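You operate a simulated robot arm through the tools that you are given. There is no shell and no other tool.

You are at the controls of a simulated robot arm. One attempt, no reset.

Task
Press the liner home in the blue-banded nozzle and put it in slot 1 of the blue tray.
Fine: into the nest, slide in, lever down; pull the slide out again. Set down upright: what you pick out.

It is judged by the outcome, as a careful person would: the job done as asked, and still so three seconds after it is handed in. It fails if anything else is knocked over, pushed out of place, dropped, spilled or broken.

Robot
A 7-joint arm with a two-finger gripper, fixed in place. Base frame: the origin is at the foot of the arm, x ahead of it, y to its left, z up. Readings come in mm, rad, newtons and seconds.
With the tool pointing down near the work surface it reaches from about 340 to 720 mm from the base axis. Its first joint turns from -1.152 to 1.152 rad. Payload 2.45 kg.
Tool frame: the origin (TCP) lies between the finger pads and is the grasp point; the fingertips stand 26 mm ahead of it; z points along the fingers, y is the line along which they close. The gripper opens to 96 mm. The gripper's body begins 69 mm behind the TCP.
Orientation is told as [roll, pitch, yaw] about the base's x, y, z axes, in that order, counted from this pose: with the fingers straight down and closing along the base's y, the tool's x points along the base's -x, its y along +y and its z along -z.

Tools
- The arm moves only by the tool move_arm. Its argument "plan" is a list that holds one entry, the list of rows, each a list of 7 numbers: the turn, a rotation vector about the base's x, y, z in rad, then the shift along the base's x, y, z in mm, then the finger opening in mm, from 0 to 96. In form: [[[wx, wy, wz, x, y, z, hand], ...]]. A call has 1 to 20 rows; each row shifts and turns the commanded pose from where the row before left it. A row lasts 0.2 s, in which the tool goes at most 50 mm and 0.15 rad; a call with a longer step from one row to the next is refused whole, and so is a gripper value outside its range. A pose out of reach is approached as far as the arm can. The call stops where the force on the tool passes 50 N (or 10 N more than at its start, if that is more) or the arm is blocked; 0.2 s more then pass. Each finger halts on what it meets, pressing with about 23 N; the grip force reading is that of the motor and also rises with nothing between the fingers. The clock runs only during rows and for 0.2 s after the last one: add rows that do not move to give the fingers time. It gives the time, the measured TCP pose, the force on the tool (base axes), the opening and the grip force at its end, in the units of the frame above (readings bear some noise), with the torque about the TCP (base axes, N m) and any sound that the robot's microphone picked up, and new pictures: "pictures" is both (left out), scene, wrist or none.
- Cameras (640 x 400 px; columns grow to the right, rows downward): "scene" is fixed at [175.1, -398.4, 1429.5]; the picture's right is [0.69, -0.72, 0.00], its down [-0.35, -0.34, -0.87] and it looks along [0.63, 0.60, -0.49] (base axes); focal length 266 px, centre (320, 200). "wrist" rides on the gripper at [82, 3, -98] in the tool frame; the picture's right is [-0.04, 1.00, 0.00], its down [-0.73, -0.03, -0.68] and it looks along [-0.68, -0.03, 0.73] (tool axes); focal length 256 px, centre (320, 200). There is no depth. A picture from a camera that has moved, and an enlarged one, comes with that camera's place and axes in the base frame and with its lens.
- inspect(camera, box): a new picture of the part [left, top, right, bottom] of that camera's present view, enlarged. The clock stands still meanwhile.
- close_job(): hands the job in; it is judged then, once.

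Nothing tells you positions but the pictures and the camera data. Unless the task says otherwise, let go and move clear before handing in.

The tools are called after "Request:" as name(argument=value, ...) on one line, values as JSON. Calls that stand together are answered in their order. move_arm: Moves the arm, as the interface text tells. Its arguments: {"type":"object","properties":{"plan":{"type":"array"},"pictures":{"type":"string","enum":["both","scene","wrist","none"]}},"required":["plan"]} The other tools are called the same way: inspect (camera, box) takes an enlarged picture of a part of a camera's view; close_job () hands the job in.

At the start:

```text
t: 0.0
eef_pos: [360.1, -14.0, 1263.5]
ee_rot: [0.0, 0.0, -0.002]
contact_force: [0.0, 0.5, 0.6]
ft_torque: [0.01, -0.01, -0.04]
gripper_width: 96.0
finger_force: 0.1
```

scene: 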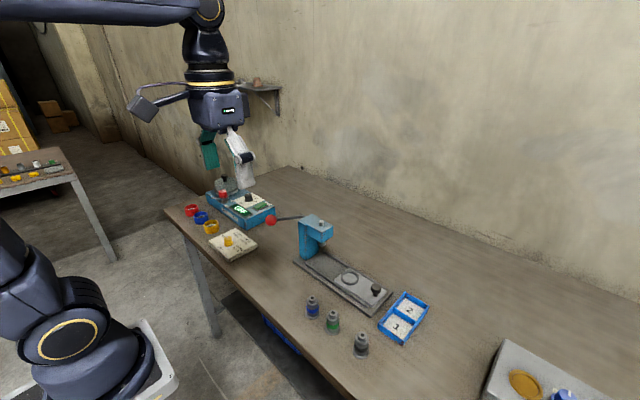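
wrist: 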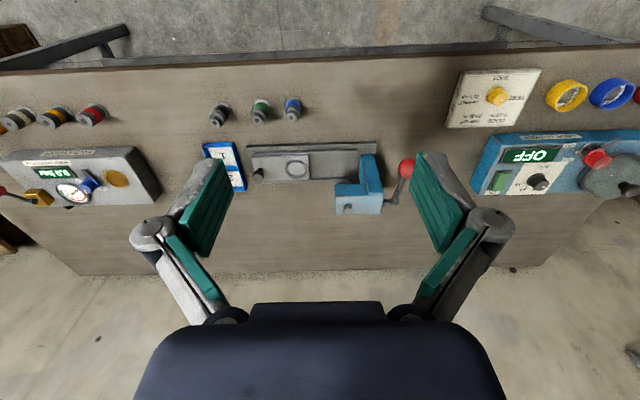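

I see a bench with three banded nozzles (blue, green, grey/black), a press fixture with a slide and nest, a blue arbor with a red-knobbed lever, and a blue tray with slots 1 and 2. I'll look closer before moving.

Request:
inspect(camera="scene", box=[260, 200, 440, 365])

Request:
inspect(camera="wrist", box=[190, 80, 440, 230])

Request:
inspect(camera="scene", box=[160, 160, 320, 270])

```text
2.42 times, centred on (350, 282) of scene
camera zoom: at [175.1, -398.4, 1429.5], right [0.69, -0.72, 0.0], down [-0.35, -0.34, -0.87], along [0.63, 0.6, -0.49], focal length 644 px, centre (247, 0)
```

zoom: 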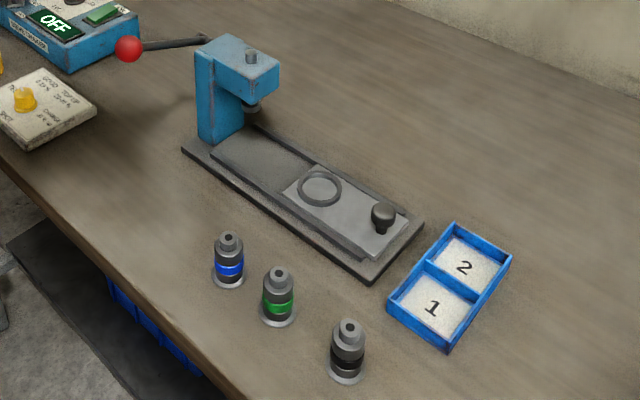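

```text
2.56 times, centred on (315, 155) of wrist
camera zoom: at [278.7, -10.1, 1362.2], right [0.04, 1.0, 0.0], down [0.73, -0.03, 0.68], along [0.68, -0.03, -0.73], focal length 655 px, centre (333, 315)
```

zoom: 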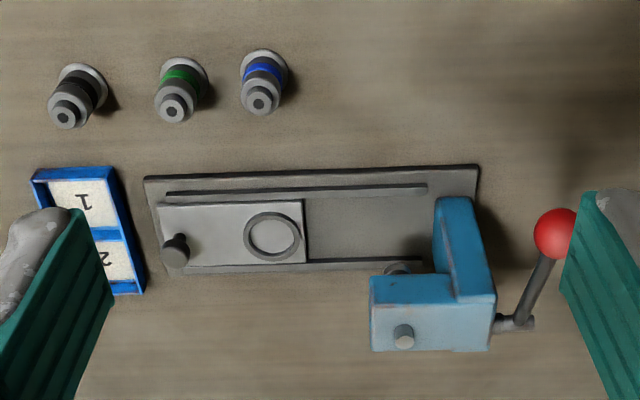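

```text
3.64 times, centred on (240, 215) of scene
camera zoom: at [175.1, -398.4, 1429.5], right [0.69, -0.72, 0.0], down [-0.35, -0.34, -0.87], along [0.63, 0.6, -0.49], focal length 965 px, centre (611, 146)
```

zoom: 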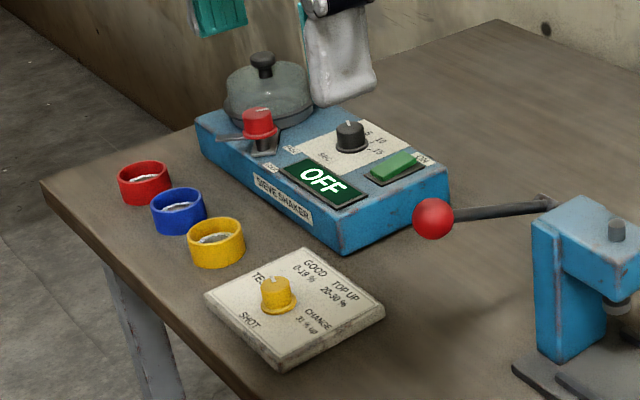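

The bench top is at roughly z≈830. The blue nozzle is near (491,-73), the nest ring near (654,-87), the lever ball near (521,117,1030), and slot 1 near (620,-265). I'll lower straight down to get a closer view of these.

Request:
move_arm(plan=[[[0, 0, 0, 0, -10, -40, 96], [0, 0, 0, 0, -10, -40, 96], [0, 0, 0, 0, -10, -40, 96], [0, 0, 0, 0, -10, -40, 96], [0, 0, 0, 0, -10, -40, 96], [0, 0, 0, 0, 0, 0, 96]]])

```text
t: 1.4
eef_pos: [357.6, -63.2, 1064.1]
ee_rot: [0.0, 0.0, 0.0]
contact_force: [1.6, 0.5, 0.1]
ft_torque: [0.04, 0.02, 0.01]
gripper_width: 96.3
finger_force: 0.1
camera wrist: at [276.9, -59.6, 1162.1], right [0.04, 1.0, 0.0], down [0.73, -0.03, 0.68], along [0.68, -0.03, -0.73], focal length 256 px, centre (320, 200)
```

scene: 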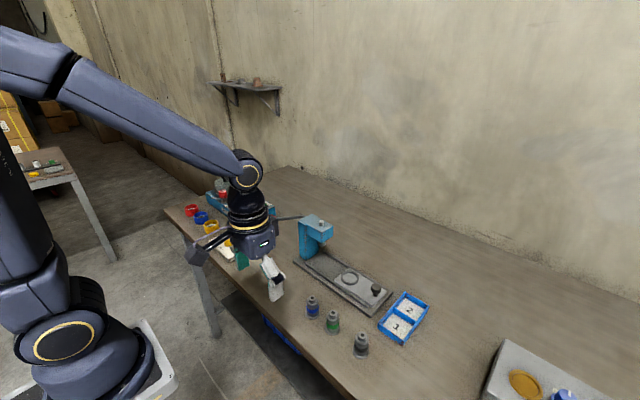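
wrist: 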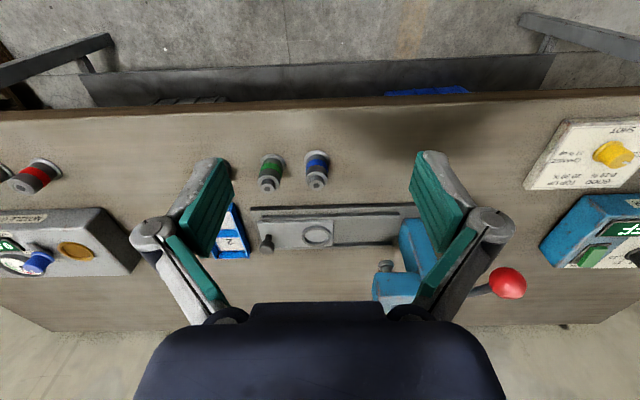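

Request:
inspect(camera="wrist", box=[240, 140, 340, 202])

Request:
inspect(camera="wrist", box=[200, 180, 540, 320])

Request:
inspect(camera="scene", box=[290, 280, 380, 365])

Request:
inspect(camera="scene", box=[280, 205, 400, 315])

```text
6.40 times, centred on (290, 171) of wrist
camera zoom: at [276.9, -59.6, 1162.1], right [0.04, 1.0, 0.0], down [0.73, -0.03, 0.68], along [0.68, -0.03, -0.73], focal length 1638 px, centre (512, 386)
```

zoom: 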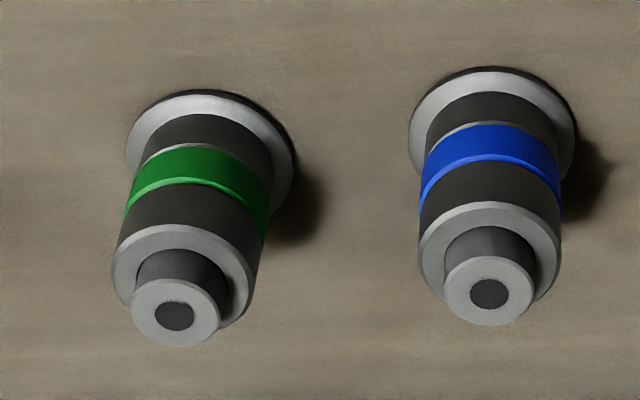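

```text
1.88 times, centred on (370, 250) of wrist
camera zoom: at [276.9, -59.6, 1162.1], right [0.04, 1.0, 0.0], down [0.73, -0.03, 0.68], along [0.68, -0.03, -0.73], focal length 482 px, centre (226, 106)
```

zoom: 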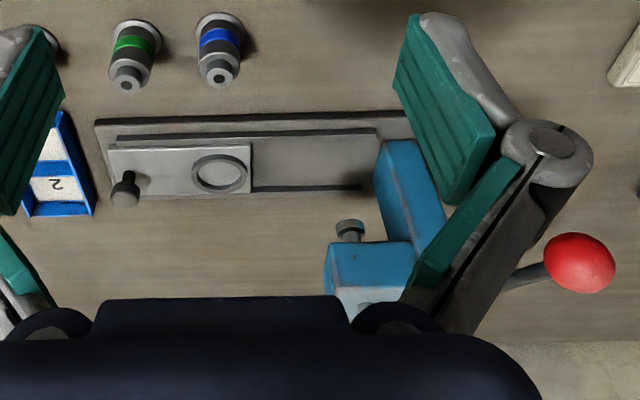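

```text
4.71 times, centred on (335, 322) of scene
camera zoom: at [175.1, -398.4, 1429.5], right [0.69, -0.72, 0.0], down [-0.35, -0.34, -0.87], along [0.63, 0.6, -0.49], focal length 1249 px, centre (249, -376)
```

zoom: 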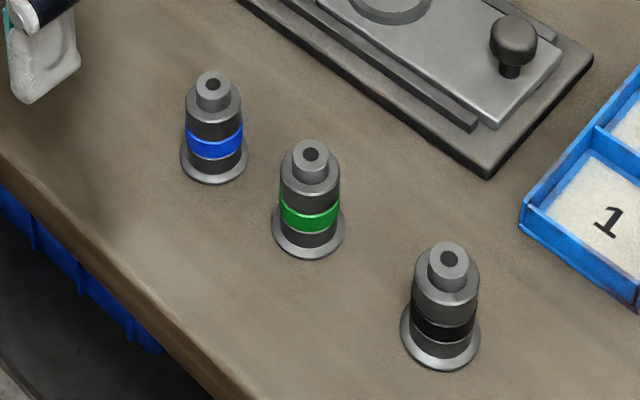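

```text
3.64 times, centred on (340, 260) of scene
camera zoom: at [175.1, -398.4, 1429.5], right [0.69, -0.72, 0.0], down [-0.35, -0.34, -0.87], along [0.63, 0.6, -0.49], focal length 965 px, centre (247, -18)
```

zoom: 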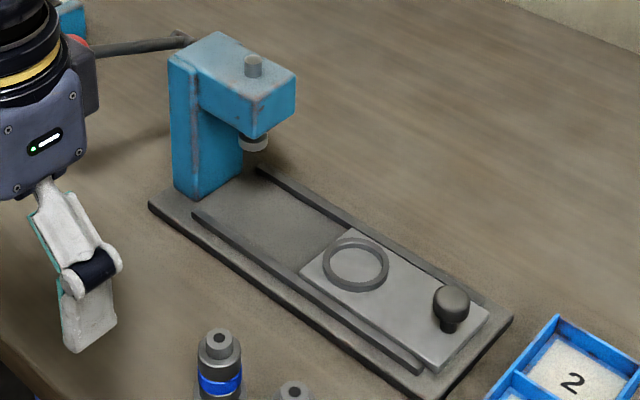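

The blue nozzle's body is about 31 mm wide with a 40 mm flange, and the liner stands proud on top. I estimate it at (490,-73) with the table near 845. I'm descending in front of it to measure more precisely.

Request:
move_arm(plan=[[[0, 0, 0, 8, -2, -35, 80], [0, 0, 0, 8, -2, -35, 70], [0, 0, 0, 8, -2, -30, 60], [0, 0, 0, 0, 0, 0, 60], [0, 0, 0, 0, 0, 0, 60]]])

Request:
inspect(camera="wrist", box=[220, 80, 420, 260])

```text
t: 2.6
eef_pos: [383.5, -70.1, 963.5]
ee_rot: [0.0, 0.0, 0.0]
contact_force: [1.1, 0.5, 0.0]
ft_torque: [0.0, -0.01, -0.02]
gripper_width: 60.1
finger_force: 0.0
camera wrist: at [301.9, -66.3, 1062.1], right [0.04, 1.0, 0.0], down [0.73, -0.03, 0.68], along [0.68, -0.03, -0.73], focal length 256 px, centre (320, 200)
```

scene: 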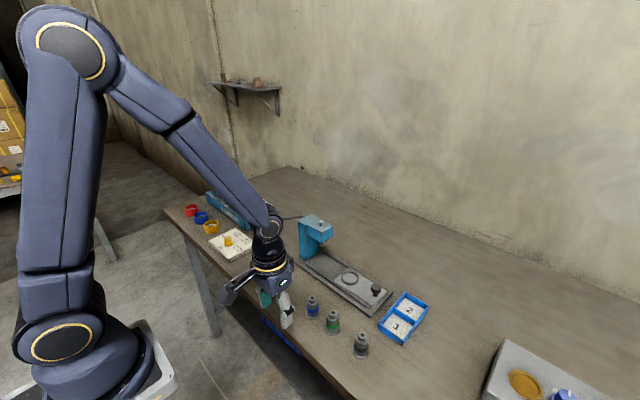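
wrist: 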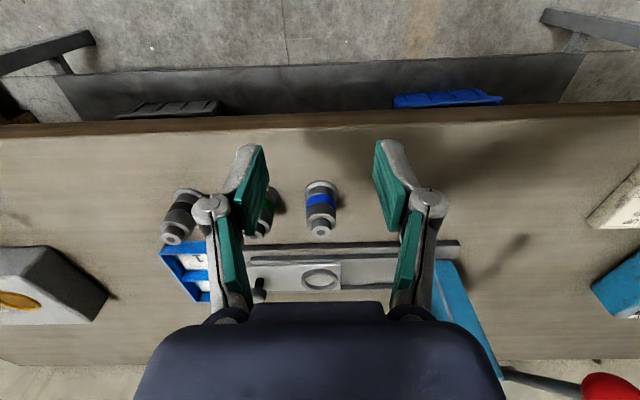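

```text
2.22 times, centred on (320, 170) of wrist
camera zoom: at [301.9, -66.3, 1062.1], right [0.04, 1.0, 0.0], down [0.73, -0.03, 0.68], along [0.68, -0.03, -0.73], focal length 569 px, centre (320, 267)
```

zoom: 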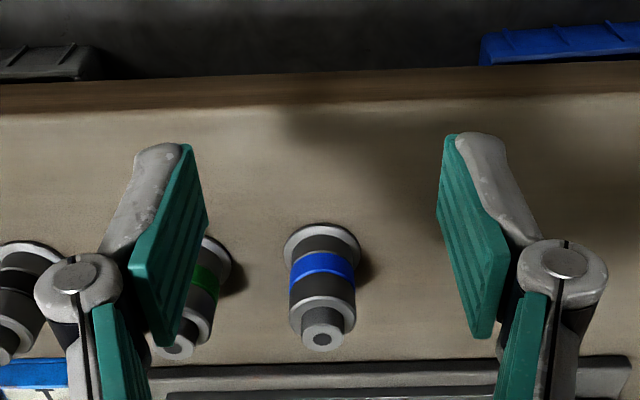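

Triangulating puts the blue nozzle axis at about (496,-73), its top at z≈900 and its base at z≈838. The green nozzle is 68 mm to its side, so I'll yaw the hand to keep the knuckles clear and stop just above the blue nozzle.

Request:
move_arm(plan=[[[0, 0, 0.15, 30, -1, -4, 56], [0, 0, 0.15, 30, -1, -4, 56], [0, 0, 0.15, 30, -1, -4, 56], [0, 0, 0.15, 22, 0, -4, 56], [0, 0, 0, 0, 0, 0, 56]]])

Request:
inspect(camera="wrist", box=[220, 80, 420, 260])

Request:
inspect(camera="scene", box=[270, 240, 390, 350])

```text
t: 3.8
eef_pos: [498.2, -73.8, 946.9]
ee_rot: [0.0, 0.001, 0.6]
contact_force: [-0.1, -0.7, -0.5]
ft_torque: [0.04, 0.01, -0.03]
gripper_width: 56.1
finger_force: 0.1
camera wrist: at [428.6, -116.7, 1045.5], right [-0.53, 0.85, 0.0], down [0.62, 0.39, 0.68], along [0.57, 0.36, -0.73], focal length 256 px, centre (320, 200)
```

scene: 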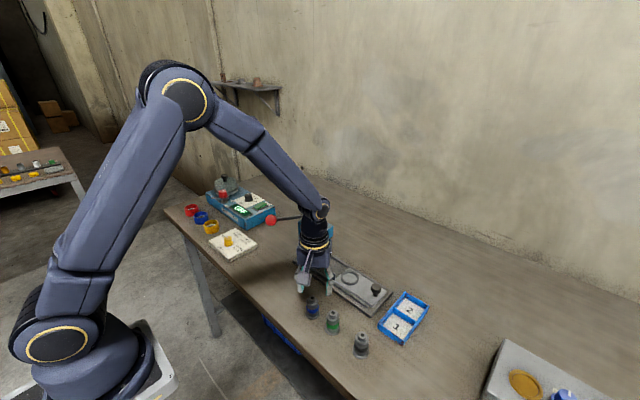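
wrist: 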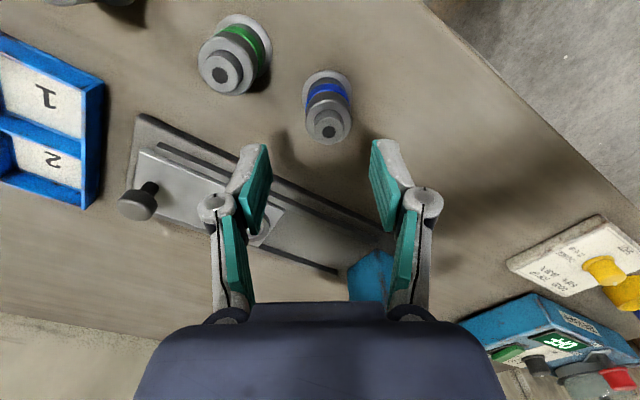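

```text
2.22 times, centred on (320, 170) of wrist
camera zoom: at [428.6, -116.7, 1045.5], right [-0.53, 0.85, 0.0], down [0.62, 0.39, 0.68], along [0.57, 0.36, -0.73], focal length 569 px, centre (320, 267)
```

zoom: 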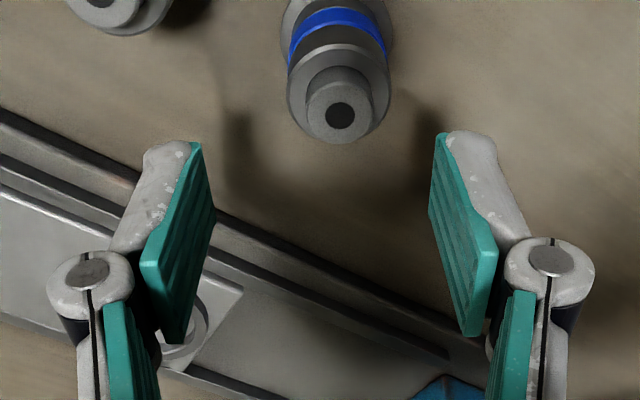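

```text
3.64 times, centred on (330, 295) of scene
camera zoom: at [175.2, -398.4, 1429.5], right [0.69, -0.72, 0.0], down [-0.35, -0.34, -0.87], along [0.63, 0.6, -0.49], focal length 965 px, centre (284, -146)
```

zoom: 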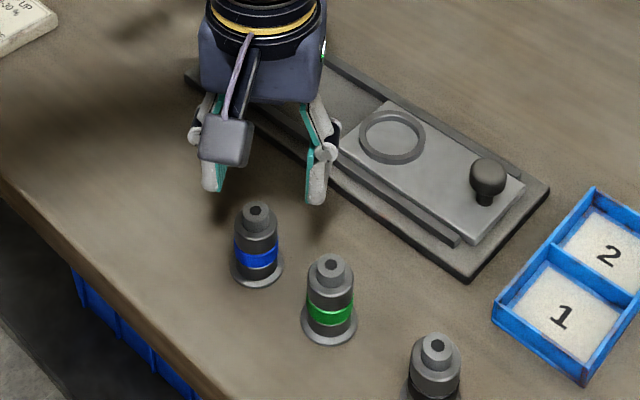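

The view shows the nozzle about 7 mm closer to the base than the tool axis. I'll correct by (-7,+2) and descend partway with the nozzle between the fingers, then check again.

Request:
move_arm(plan=[[[0, 0, 0, -7, 1.5, 0, 56], [0, 0, 0, 0, 0, -15, 56], [0, 0, 0, 0, 0, -12, 56], [0, 0, 0, 0, 0, 0, 56]]], pictures="wrist")

Request:
inspect(camera="wrist", box=[220, 80, 420, 260])

Request:
inspect(camera="scene", box=[285, 260, 345, 330])

```text
t: 4.8
eef_pos: [489.8, -71.3, 922.2]
ee_rot: [-0.001, 0.001, 0.601]
contact_force: [-0.2, -0.3, -0.7]
ft_torque: [0.0, 0.0, -0.03]
gripper_width: 55.6
finger_force: 0.0
camera wrist: at [420.7, -115.4, 1019.9], right [-0.53, 0.85, 0.0], down [0.62, 0.39, 0.68], along [0.58, 0.36, -0.73], focal length 256 px, centre (320, 200)
```

wrist: 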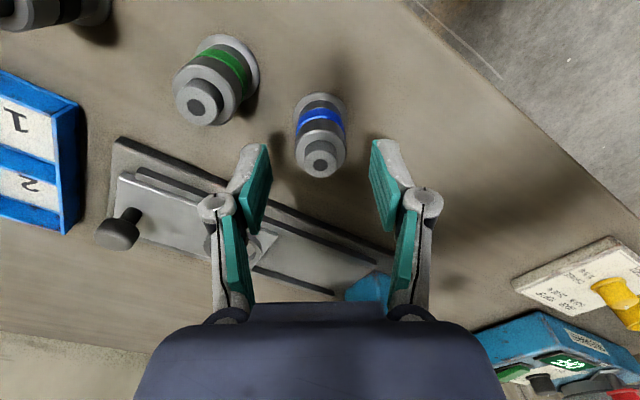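

```text
2.22 times, centred on (320, 170) of wrist
camera zoom: at [420.7, -115.4, 1019.9], right [-0.53, 0.85, 0.0], down [0.62, 0.39, 0.68], along [0.58, 0.36, -0.73], focal length 569 px, centre (320, 267)
```

zoom: 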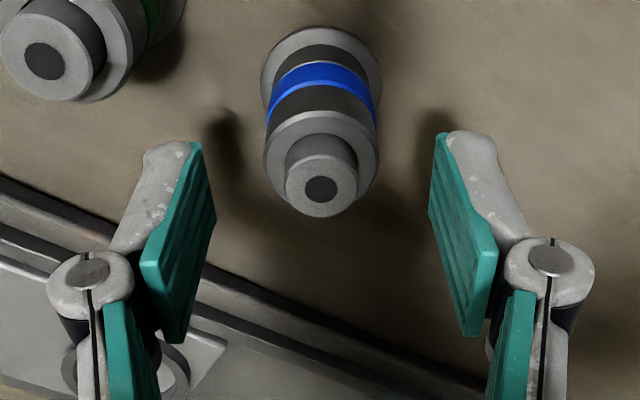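

```text
5.71 times, centred on (315, 295) of scene
camera zoom: at [175.1, -398.4, 1429.5], right [0.69, -0.72, 0.0], down [-0.35, -0.34, -0.87], along [0.63, 0.6, -0.49], focal length 1517 px, centre (349, -343)
```

zoom: 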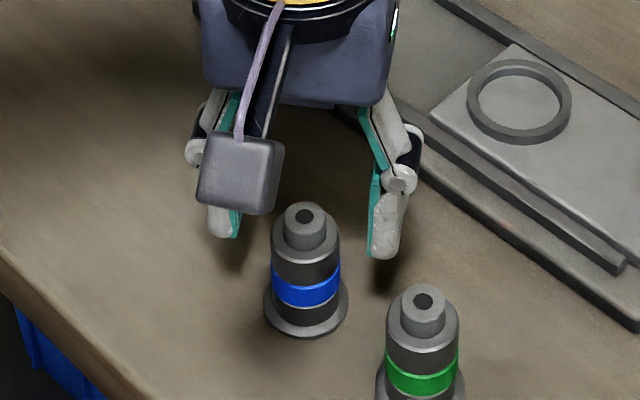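

The nozzle is centred between the fingers. I'll descend to grasp height on the body, keeping the tips above the flange, and check before closing.

Request:
move_arm(plan=[[[0, 0, 0, 0, 0, -18, 56], [0, 0, 0, 0, 0, -18, 56], [0, 0, 0, 0, 0, 0, 56]]], pictures="wrist")

Request:
inspect(camera="wrist", box=[220, 80, 420, 260])

Request:
inspect(camera="scene", box=[285, 260, 345, 330])

```text
t: 5.6
eef_pos: [491.2, -72.5, 886.0]
ee_rot: [0.0, 0.0, 0.602]
contact_force: [-0.2, -0.4, 0.3]
ft_torque: [0.02, 0.0, 0.01]
gripper_width: 56.0
finger_force: 0.0
camera wrist: at [421.5, -115.1, 983.5], right [-0.53, 0.85, 0.0], down [0.62, 0.39, 0.68], along [0.58, 0.36, -0.73], focal length 256 px, centre (320, 200)
```

wrist: 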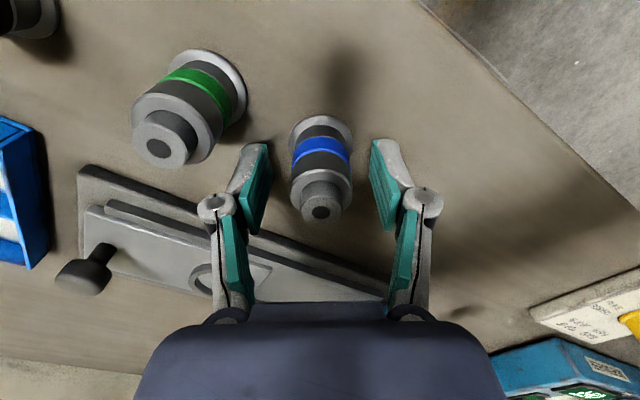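

```text
2.22 times, centred on (320, 170) of wrist
camera zoom: at [421.5, -115.1, 983.5], right [-0.53, 0.85, 0.0], down [0.62, 0.39, 0.68], along [0.58, 0.36, -0.73], focal length 569 px, centre (320, 267)
```

zoom: 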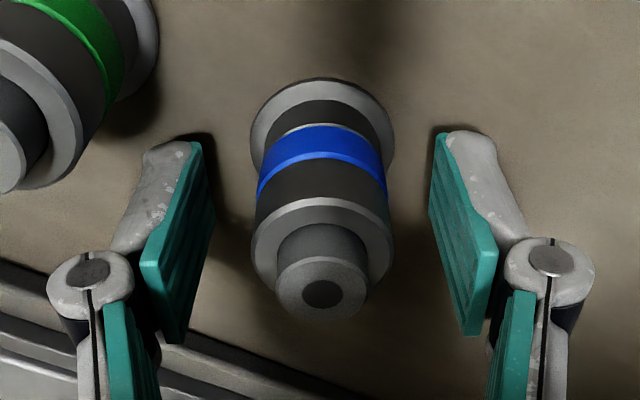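

```text
5.71 times, centred on (315, 295) of scene
camera zoom: at [175.1, -398.4, 1429.5], right [0.69, -0.72, 0.0], down [-0.35, -0.34, -0.87], along [0.63, 0.6, -0.49], focal length 1517 px, centre (349, -343)
```

zoom: 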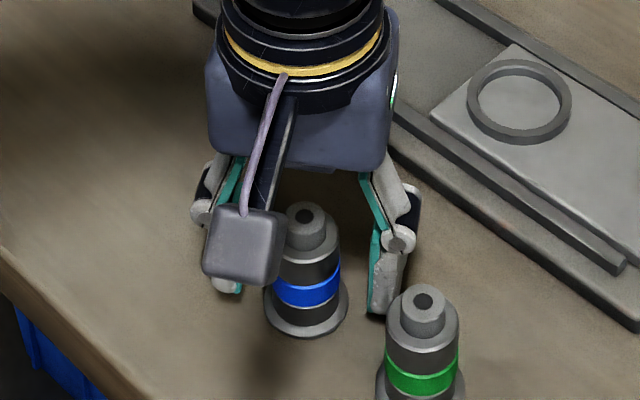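

The nozzle is centred, with the tips about 17 mm above the flange and the body between the pads. I'll close on it now.

Request:
move_arm(plan=[[[0, 0, 0, 0, 0, 0, 40], [0, 0, 0, 0, 0, 0, 30], [0, 0, 0, 0, 0, 0, 20], [0, 0, 0, 0, 0, 0, 20], [0, 0, 0, 0, 0, 0, 20]]], pictures="wrist")

```text
t: 6.8
eef_pos: [490.4, -71.9, 884.8]
ee_rot: [0.002, -0.001, 0.599]
contact_force: [-0.7, 0.9, -0.3]
ft_torque: [0.03, 0.04, -0.02]
gripper_width: 29.1
finger_force: 23.3
camera wrist: at [421.4, -115.1, 983.7], right [-0.53, 0.85, 0.0], down [0.62, 0.39, 0.68], along [0.58, 0.36, -0.73], focal length 256 px, centre (320, 200)
```

wrist: 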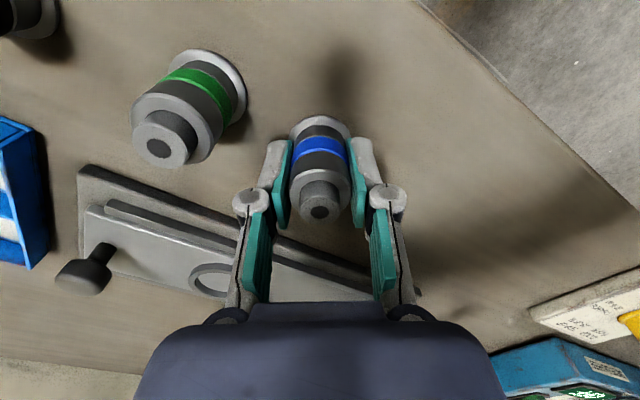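

It's gripped at 29 mm with full grip force. I'm lifting and turning the hand straight to look at the nest from short of it.

Request:
move_arm(plan=[[[0, 0, 0, 0, 0, 15, 20], [0, 0, 0, 0, 0, 30, 20], [0, 0, 0, 0, 0, 30, 20], [0, 0, -0.15, 10, -3, 0, 20], [0, 0, -0.15, 15, -3, 0, 20], [0, 0, -0.15, 15, -3, 0, 20], [0, 0, -0.15, 10, -2, 0, 20], [0, 0, 0, 0, 0, 0, 20]]])

Request:
inspect(camera="wrist", box=[200, 140, 440, 300])

Request:
inspect(camera="scene", box=[270, 200, 420, 330])

```text
t: 8.6
eef_pos: [538.5, -81.4, 960.1]
ee_rot: [0.001, 0.0, -0.002]
contact_force: [0.4, 0.1, -1.4]
ft_torque: [-0.01, 0.01, 0.04]
gripper_width: 29.5
finger_force: 23.3
camera wrist: at [458.2, -78.5, 1058.5], right [0.04, 1.0, 0.0], down [0.73, -0.03, 0.68], along [0.68, -0.03, -0.73], focal length 256 px, centre (320, 200)
```

scene: 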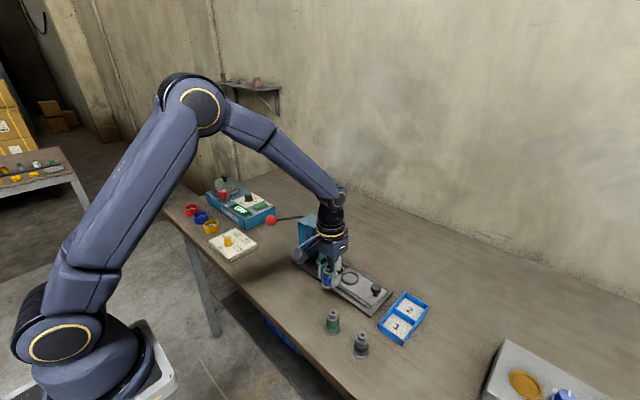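
wrist: 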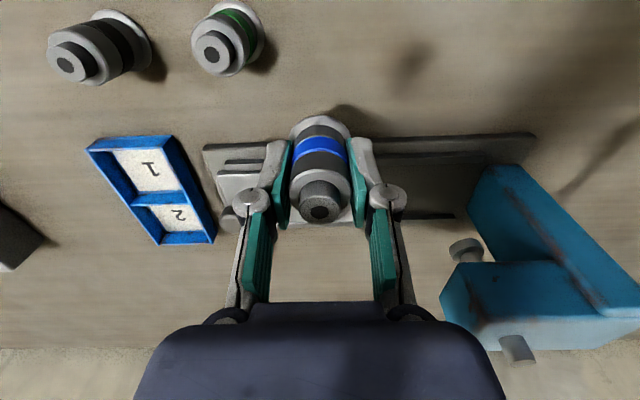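

```text
2.50 times, centred on (320, 220) of wrist
camera zoom: at [458.2, -78.5, 1058.5], right [0.04, 1.0, 0.0], down [0.73, -0.03, 0.68], along [0.68, -0.03, -0.73], focal length 640 px, centre (320, 150)
```

zoom: 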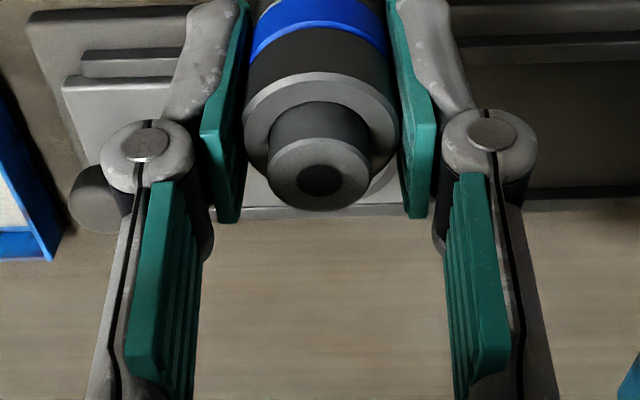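

```text
3.08 times, centred on (345, 265) of scene
camera zoom: at [175.2, -398.4, 1429.5], right [0.69, -0.72, 0.0], down [-0.35, -0.34, -0.87], along [0.63, 0.6, -0.49], focal length 817 px, centre (243, 0)
```

zoom: 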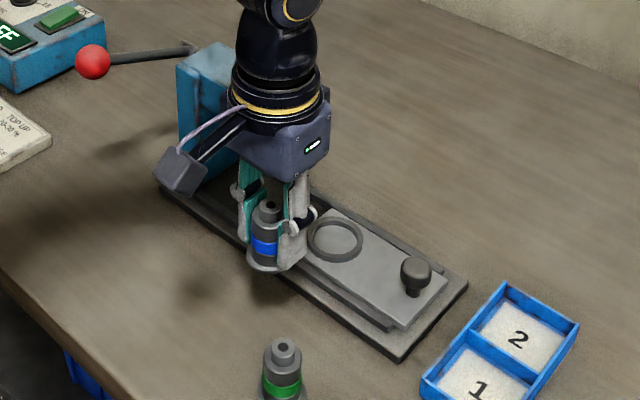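

The nozzle hides the nest from here. I'll move over the nest, staying high with about 45 mm clearance, so the ring shows beyond the flange in the wrist view.

Request:
move_arm(plan=[[[0, 0, 0, 30, -2, 0, 20], [0, 0, 0, 30, -2, 0, 20], [0, 0, 0, 31, -2, 0, 20], [0, 0, 0, 0, 0, 0, 20]]])

Request:
inspect(camera="wrist", box=[220, 40, 420, 220])

Request:
inspect(camera="scene", box=[290, 220, 410, 320])

```text
t: 9.6
eef_pos: [630.1, -88.1, 960.2]
ee_rot: [0.0, 0.0, -0.001]
contact_force: [0.3, -0.4, -2.2]
ft_torque: [-0.02, -0.04, 0.01]
gripper_width: 29.1
finger_force: 23.2
camera wrist: at [548.3, -84.8, 1057.8], right [0.04, 1.0, 0.0], down [0.73, -0.03, 0.68], along [0.68, -0.03, -0.73], focal length 256 px, centre (320, 200)
```

scene: 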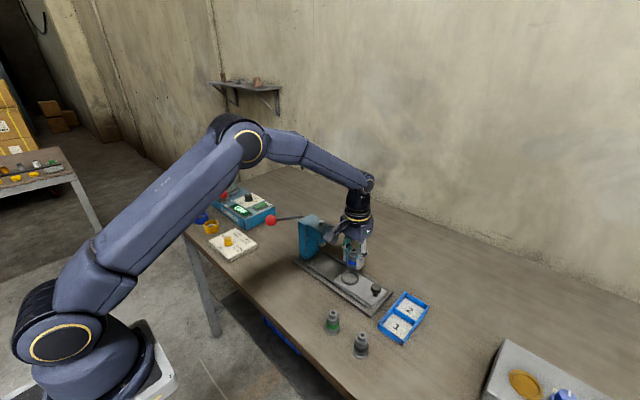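
wrist: 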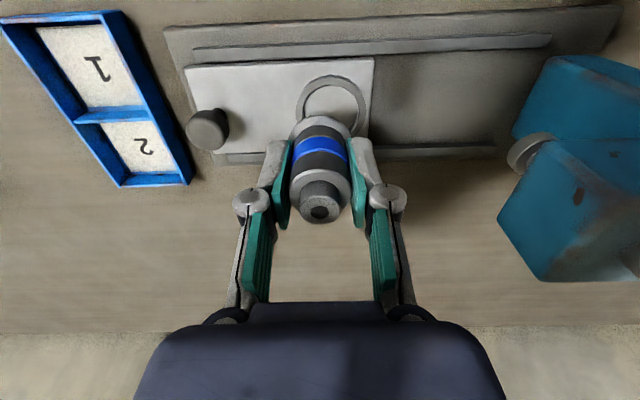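

```text
2.22 times, centred on (320, 130) of wrist
camera zoom: at [548.3, -84.8, 1057.8], right [0.04, 1.0, 0.0], down [0.73, -0.03, 0.68], along [0.68, -0.03, -0.73], focal length 569 px, centre (320, 356)
```

zoom: 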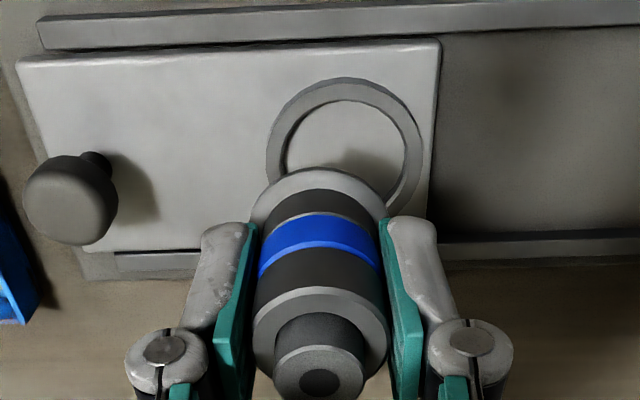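

```text
4.00 times, centred on (350, 270) of scene
camera zoom: at [175.2, -398.4, 1429.5], right [0.69, -0.72, 0.0], down [-0.35, -0.34, -0.87], along [0.63, 0.6, -0.49], focal length 1062 px, centre (200, -80)
```

zoom: 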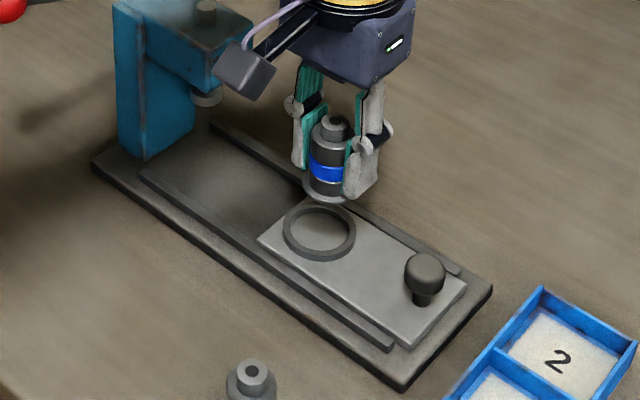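

The ring centre works out to about (631,-80), with its top near z≈865. The ring's inner diameter is only slightly larger than the flange, so I'll come down to just above it and check concentricity.

Request:
move_arm(plan=[[[0, 0, 0, 1, 8.5, -5, 20], [0, 0, 0, 0, 0, -16, 20], [0, 0, 0, 0, 0, -16, 20], [0, 0, 0, 0, 0, 0, 20]]])

Request:
inspect(camera="wrist", box=[260, 50, 390, 180])

Request:
inspect(camera="scene", box=[325, 240, 385, 300])

```text
t: 10.6
eef_pos: [632.7, -79.4, 921.8]
ee_rot: [-0.001, 0.0, -0.001]
contact_force: [0.1, 0.5, -1.6]
ft_torque: [-0.01, 0.01, -0.02]
gripper_width: 29.4
finger_force: 22.4
camera wrist: at [550.9, -76.3, 1020.3], right [0.04, 1.0, 0.0], down [0.73, -0.03, 0.68], along [0.68, -0.03, -0.73], focal length 256 px, centre (320, 200)
```

scene: 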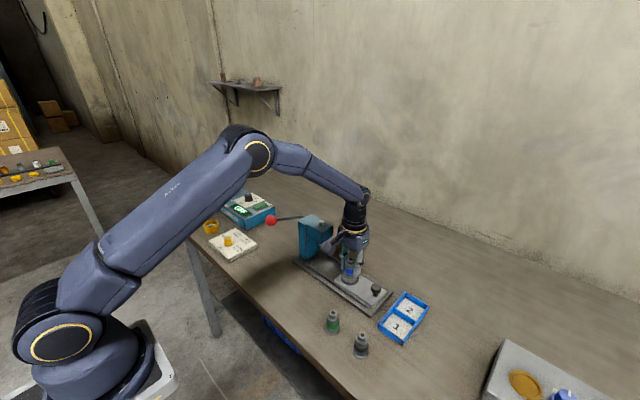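
wrist: 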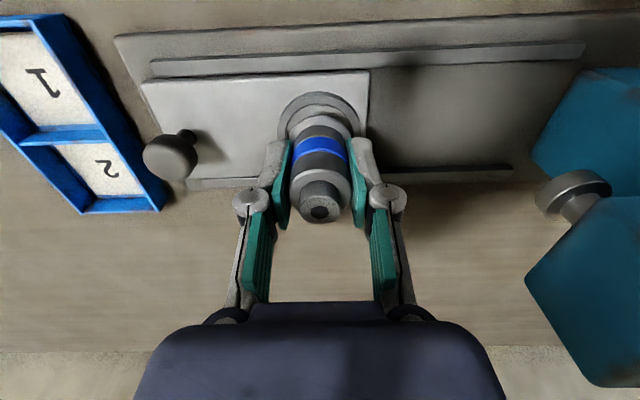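

```text
3.08 times, centred on (325, 115) of wrist
camera zoom: at [550.9, -76.3, 1020.3], right [0.04, 1.0, 0.0], down [0.73, -0.03, 0.68], along [0.68, -0.03, -0.73], focal length 788 px, centre (305, 462)
```

zoom: 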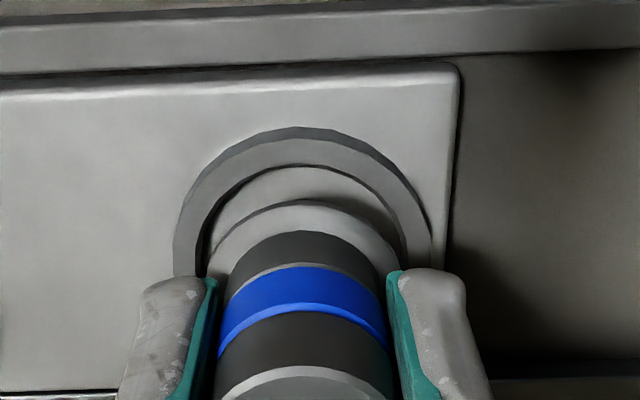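

```text
6.67 times, centred on (355, 270) of scene
camera zoom: at [175.2, -398.4, 1429.5], right [0.69, -0.72, 0.0], down [-0.35, -0.34, -0.87], along [0.63, 0.6, -0.49], focal length 1770 px, centre (87, -267)
```

zoom: 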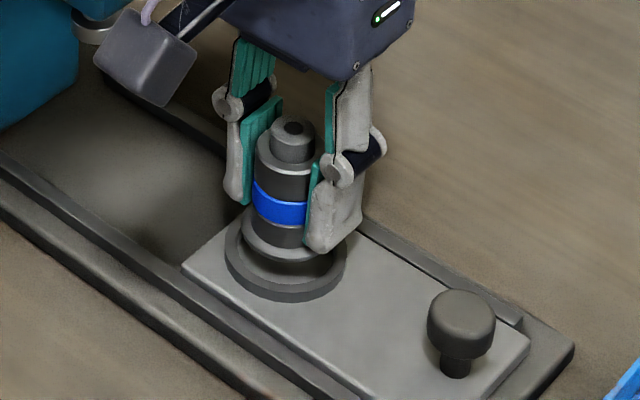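

Request:
inspect(camera="wrist", box=[288, 86, 352, 146])

Request:
inspect(camera="scene", box=[340, 262, 364, 286])

```text
6.67 times, centred on (320, 116) of wrist
camera zoom: at [550.9, -76.3, 1020.3], right [0.04, 1.0, 0.0], down [0.73, -0.03, 0.68], along [0.68, -0.03, -0.73], focal length 1707 px, centre (320, 760)
```

zoom: 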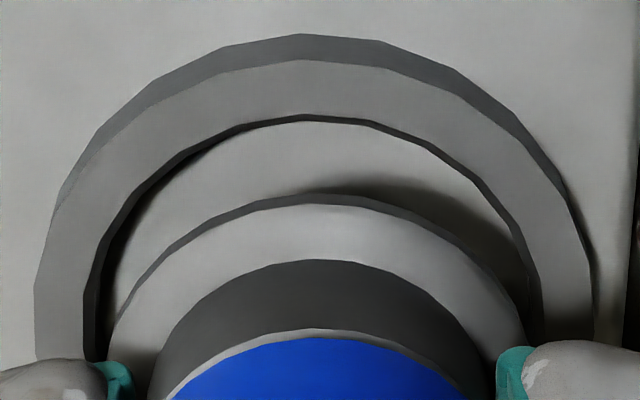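

```text
16.00 times, centred on (352, 274) of scene
camera zoom: at [175.2, -398.4, 1429.5], right [0.69, -0.72, 0.0], down [-0.35, -0.34, -0.87], along [0.63, 0.6, -0.49], focal length 4247 px, centre (-192, -984)
```

zoom: 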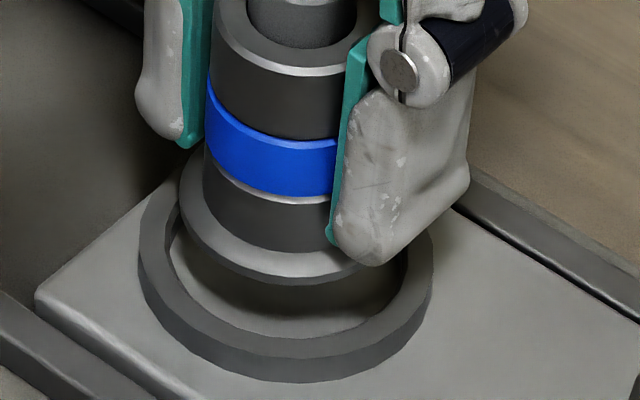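

The flange is slightly off, with the ring about 1 mm toward -x and 0.7 mm toward -y. I'll correct and ease down, then check again.

Request:
move_arm(plan=[[[0, 0, 0, -1, -0.7, 0, 20], [0, 0, 0, 0, 0, -3, 20], [0, 0, 0, 0, 0, -2, 20], [0, 0, 0, 0, 0, 0, 20]]], pictures="wrist")

Request:
inspect(camera="wrist", box=[288, 86, 352, 146])

Request:
inspect(camera="scene", box=[340, 262, 364, 286])

```text
t: 11.6
eef_pos: [632.3, -80.6, 917.8]
ee_rot: [0.0, 0.0, -0.002]
contact_force: [0.5, 0.0, -2.9]
ft_torque: [0.0, 0.01, 0.0]
gripper_width: 29.4
finger_force: 23.3
camera wrist: at [549.4, -77.0, 1015.6], right [0.04, 1.0, 0.0], down [0.73, -0.03, 0.68], along [0.68, -0.03, -0.73], focal length 256 px, centre (320, 200)
```

wrist: 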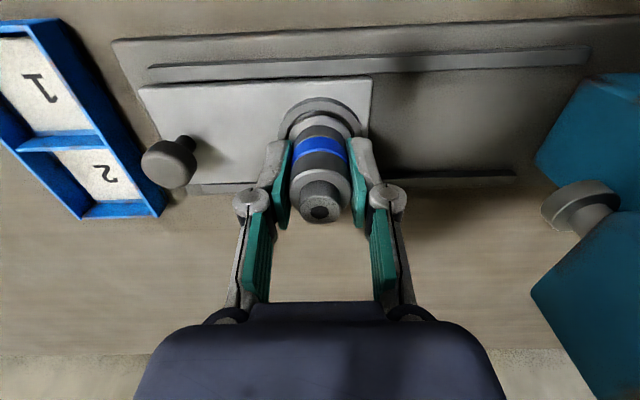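

```text
6.67 times, centred on (320, 116) of wrist
camera zoom: at [549.4, -77.0, 1015.6], right [0.04, 1.0, 0.0], down [0.73, -0.03, 0.68], along [0.68, -0.03, -0.73], focal length 1707 px, centre (320, 760)
```

zoom: 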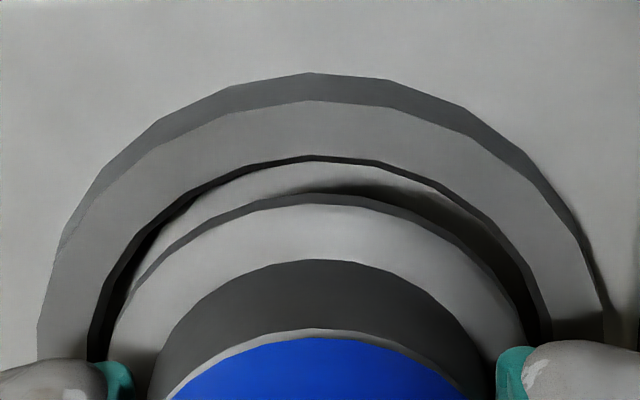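

```text
16.00 times, centred on (352, 274) of scene
camera zoom: at [175.2, -398.4, 1429.5], right [0.69, -0.72, 0.0], down [-0.35, -0.34, -0.87], along [0.63, 0.6, -0.49], focal length 4247 px, centre (-192, -984)
```

zoom: 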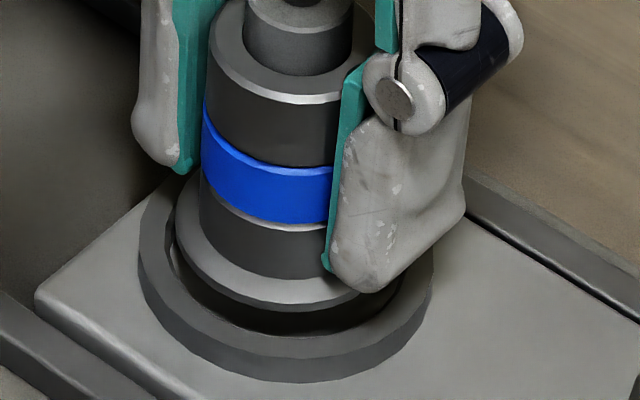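

The y alignment looks right now, with a few millimetres still above the ring. I'll nudge +0.5 in x and lower another 3 mm.

Request:
move_arm(plan=[[[0, 0, 0, 0.5, 0.1, -1, 20], [0, 0, 0, 0, 0, -2, 20], [0, 0, 0, 0, 0, 0, 20]]], pictures="none")

Request:
inspect(camera="wrist", box=[288, 86, 352, 146])

Request:
inspect(camera="scene", box=[340, 262, 364, 286])

```text
t: 12.4
eef_pos: [631.2, -80.0, 914.1]
ee_rot: [-0.002, 0.001, 0.001]
contact_force: [0.1, 0.3, -1.9]
ft_torque: [0.02, 0.02, 0.0]
gripper_width: 29.2
finger_force: 22.8
```

```text
6.67 times, centred on (320, 116) of wrist
camera zoom: at [549.8, -76.1, 1013.0], right [0.04, 1.0, 0.0], down [0.73, -0.03, 0.68], along [0.68, -0.03, -0.73], focal length 1707 px, centre (320, 760)
```

zoom: 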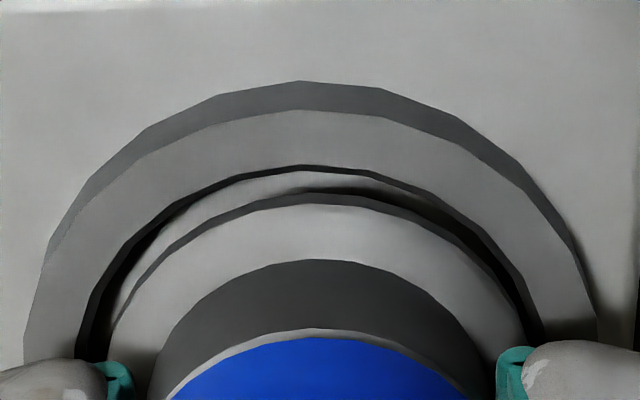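

```text
16.00 times, centred on (352, 274) of scene
camera zoom: at [175.2, -398.4, 1429.5], right [0.69, -0.72, 0.0], down [-0.35, -0.34, -0.87], along [0.63, 0.6, -0.49], focal length 4247 px, centre (-192, -984)
```

zoom: 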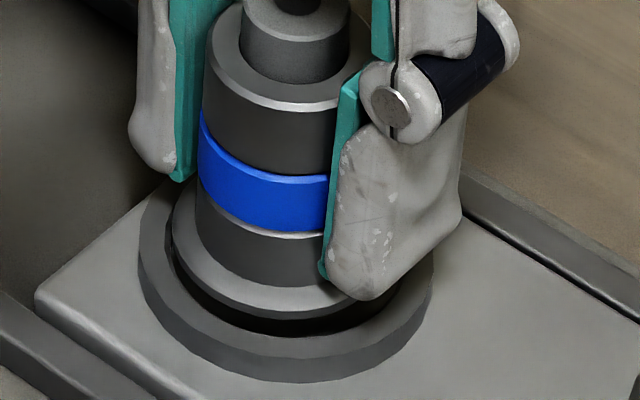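

The nozzle sits about 0.8 mm too far toward +y. I'll correct that and continue down gently.

Request:
move_arm(plan=[[[0, 0, 0, 0.2, -0.8, 0, 20], [0, 0, 0, 0, 0, -1.5, 20], [0, 0, 0, 0, 0, 0, 20]]], pictures="none")

Request:
inspect(camera="wrist", box=[288, 86, 352, 146])

Request:
inspect(camera="scene", box=[340, 262, 364, 286])

```text
t: 13.2
eef_pos: [630.9, -80.7, 913.2]
ee_rot: [0.0, 0.0, 0.001]
contact_force: [0.4, -0.3, -2.3]
ft_torque: [0.01, -0.01, 0.03]
gripper_width: 29.2
finger_force: 22.6
```

```text
6.67 times, centred on (320, 116) of wrist
camera zoom: at [549.5, -77.5, 1011.5], right [0.04, 1.0, 0.0], down [0.73, -0.03, 0.68], along [0.68, -0.03, -0.73], focal length 1707 px, centre (320, 760)
```

zoom: 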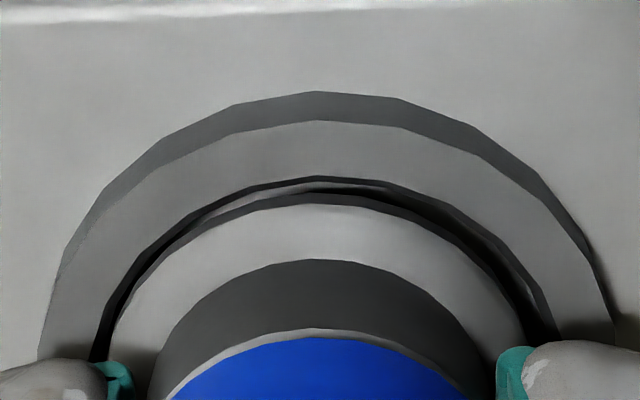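

```text
16.00 times, centred on (352, 274) of scene
camera zoom: at [175.2, -398.4, 1429.5], right [0.69, -0.72, 0.0], down [-0.35, -0.34, -0.87], along [0.63, 0.6, -0.49], focal length 4247 px, centre (-192, -984)
```

zoom: 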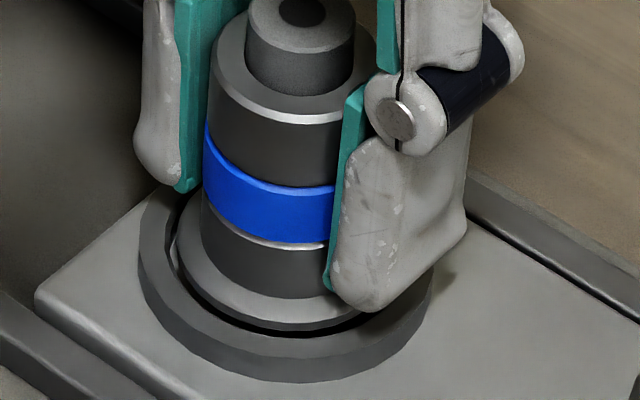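

It's close to centred now. I'll keep lowering in small steps and watch the force.

Request:
move_arm(plan=[[[0, 0, 0, 0.3, 0.3, -1, 20], [0, 0, 0, 0, 0, -1, 20], [0, 0, 0, 0, 0, 0, 20]]], pictures="none")

Request:
inspect(camera="wrist", box=[288, 86, 352, 146])

Request:
inspect(camera="scene", box=[340, 262, 364, 286])

```text
t: 14.0
eef_pos: [632.7, -82.2, 912.3]
ee_rot: [0.0, 0.001, 0.002]
contact_force: [0.5, -0.2, -2.5]
ft_torque: [0.02, -0.04, 0.01]
gripper_width: 29.5
finger_force: 23.1
```

```text
6.67 times, centred on (320, 116) of wrist
camera zoom: at [549.9, -77.8, 1009.6], right [0.04, 1.0, 0.0], down [0.73, -0.03, 0.68], along [0.68, -0.03, -0.73], focal length 1707 px, centre (320, 760)
```

zoom: 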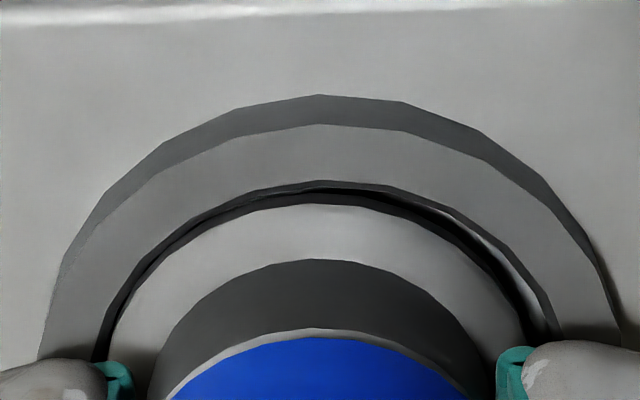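

```text
16.00 times, centred on (352, 274) of scene
camera zoom: at [175.2, -398.4, 1429.5], right [0.69, -0.72, 0.0], down [-0.35, -0.34, -0.87], along [0.63, 0.6, -0.49], focal length 4247 px, centre (-192, -984)
```

zoom: 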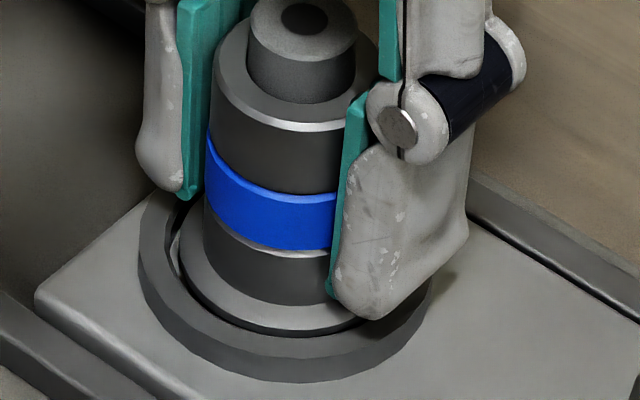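

Request:
move_arm(plan=[[[0, 0, 0, 0, 0.8, 0, 20], [0, 0, 0, 0, 0, -1.5, 20], [0, 0, 0, 0, 0, -1.5, 20], [0, 0, 0, 0, 0, 0, 20]]], pictures="none")

Request:
inspect(camera="wrist", box=[288, 86, 352, 146])

Request:
inspect(camera="scene", box=[340, 262, 364, 286])

```text
t: 15.0
eef_pos: [631.8, -80.2, 908.9]
ee_rot: [0.0, -0.001, -0.001]
contact_force: [0.2, 0.4, -2.7]
ft_torque: [-0.02, 0.01, -0.03]
gripper_width: 29.1
finger_force: 23.3
```

```text
6.67 times, centred on (320, 116) of wrist
camera zoom: at [549.7, -76.6, 1006.7], right [0.04, 1.0, 0.0], down [0.73, -0.03, 0.68], along [0.68, -0.03, -0.73], focal length 1707 px, centre (320, 760)
```

zoom: 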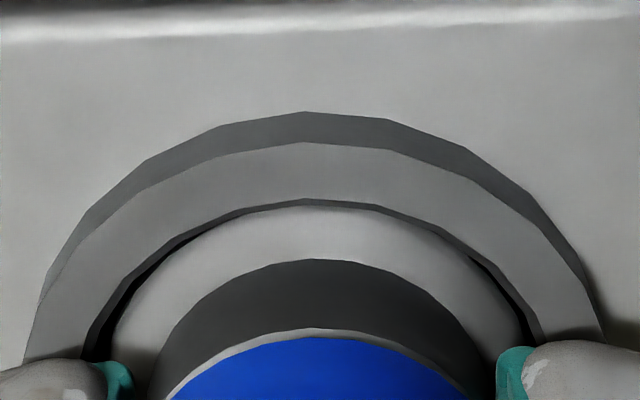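

```text
16.00 times, centred on (352, 274) of scene
camera zoom: at [175.2, -398.4, 1429.5], right [0.69, -0.72, 0.0], down [-0.35, -0.34, -0.87], along [0.63, 0.6, -0.49], focal length 4247 px, centre (-192, -984)
```

zoom: 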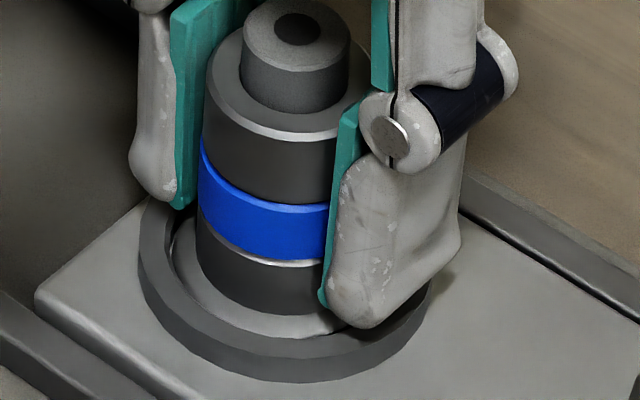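

The flange has entered the ring with no contact force. I'll continue down to the seat.

Request:
move_arm(plan=[[[0, 0, 0, 0, 0, -1, 20], [0, 0, 0, 0, 0, -1, 20], [0, 0, 0, 0, 0, 0, 20]]], pictures="none")

Request:
inspect(camera="scene", box=[340, 262, 364, 286])

```text
t: 15.8
eef_pos: [631.4, -79.6, 907.7]
ee_rot: [0.0, 0.0, 0.0]
contact_force: [-2.9, 0.1, 5.8]
ft_torque: [0.02, 0.09, 0.0]
gripper_width: 29.1
finger_force: 23.2
```

```text
16.00 times, centred on (352, 274) of scene
camera zoom: at [174.9, -398.4, 1429.5], right [0.69, -0.72, 0.0], down [-0.35, -0.34, -0.87], along [0.63, 0.6, -0.49], focal length 4247 px, centre (-192, -984)
```

zoom: 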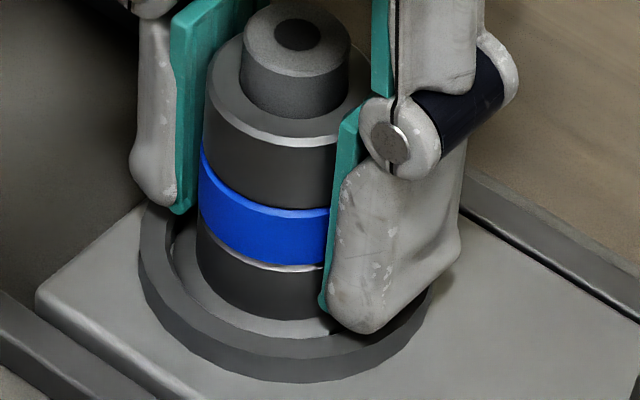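

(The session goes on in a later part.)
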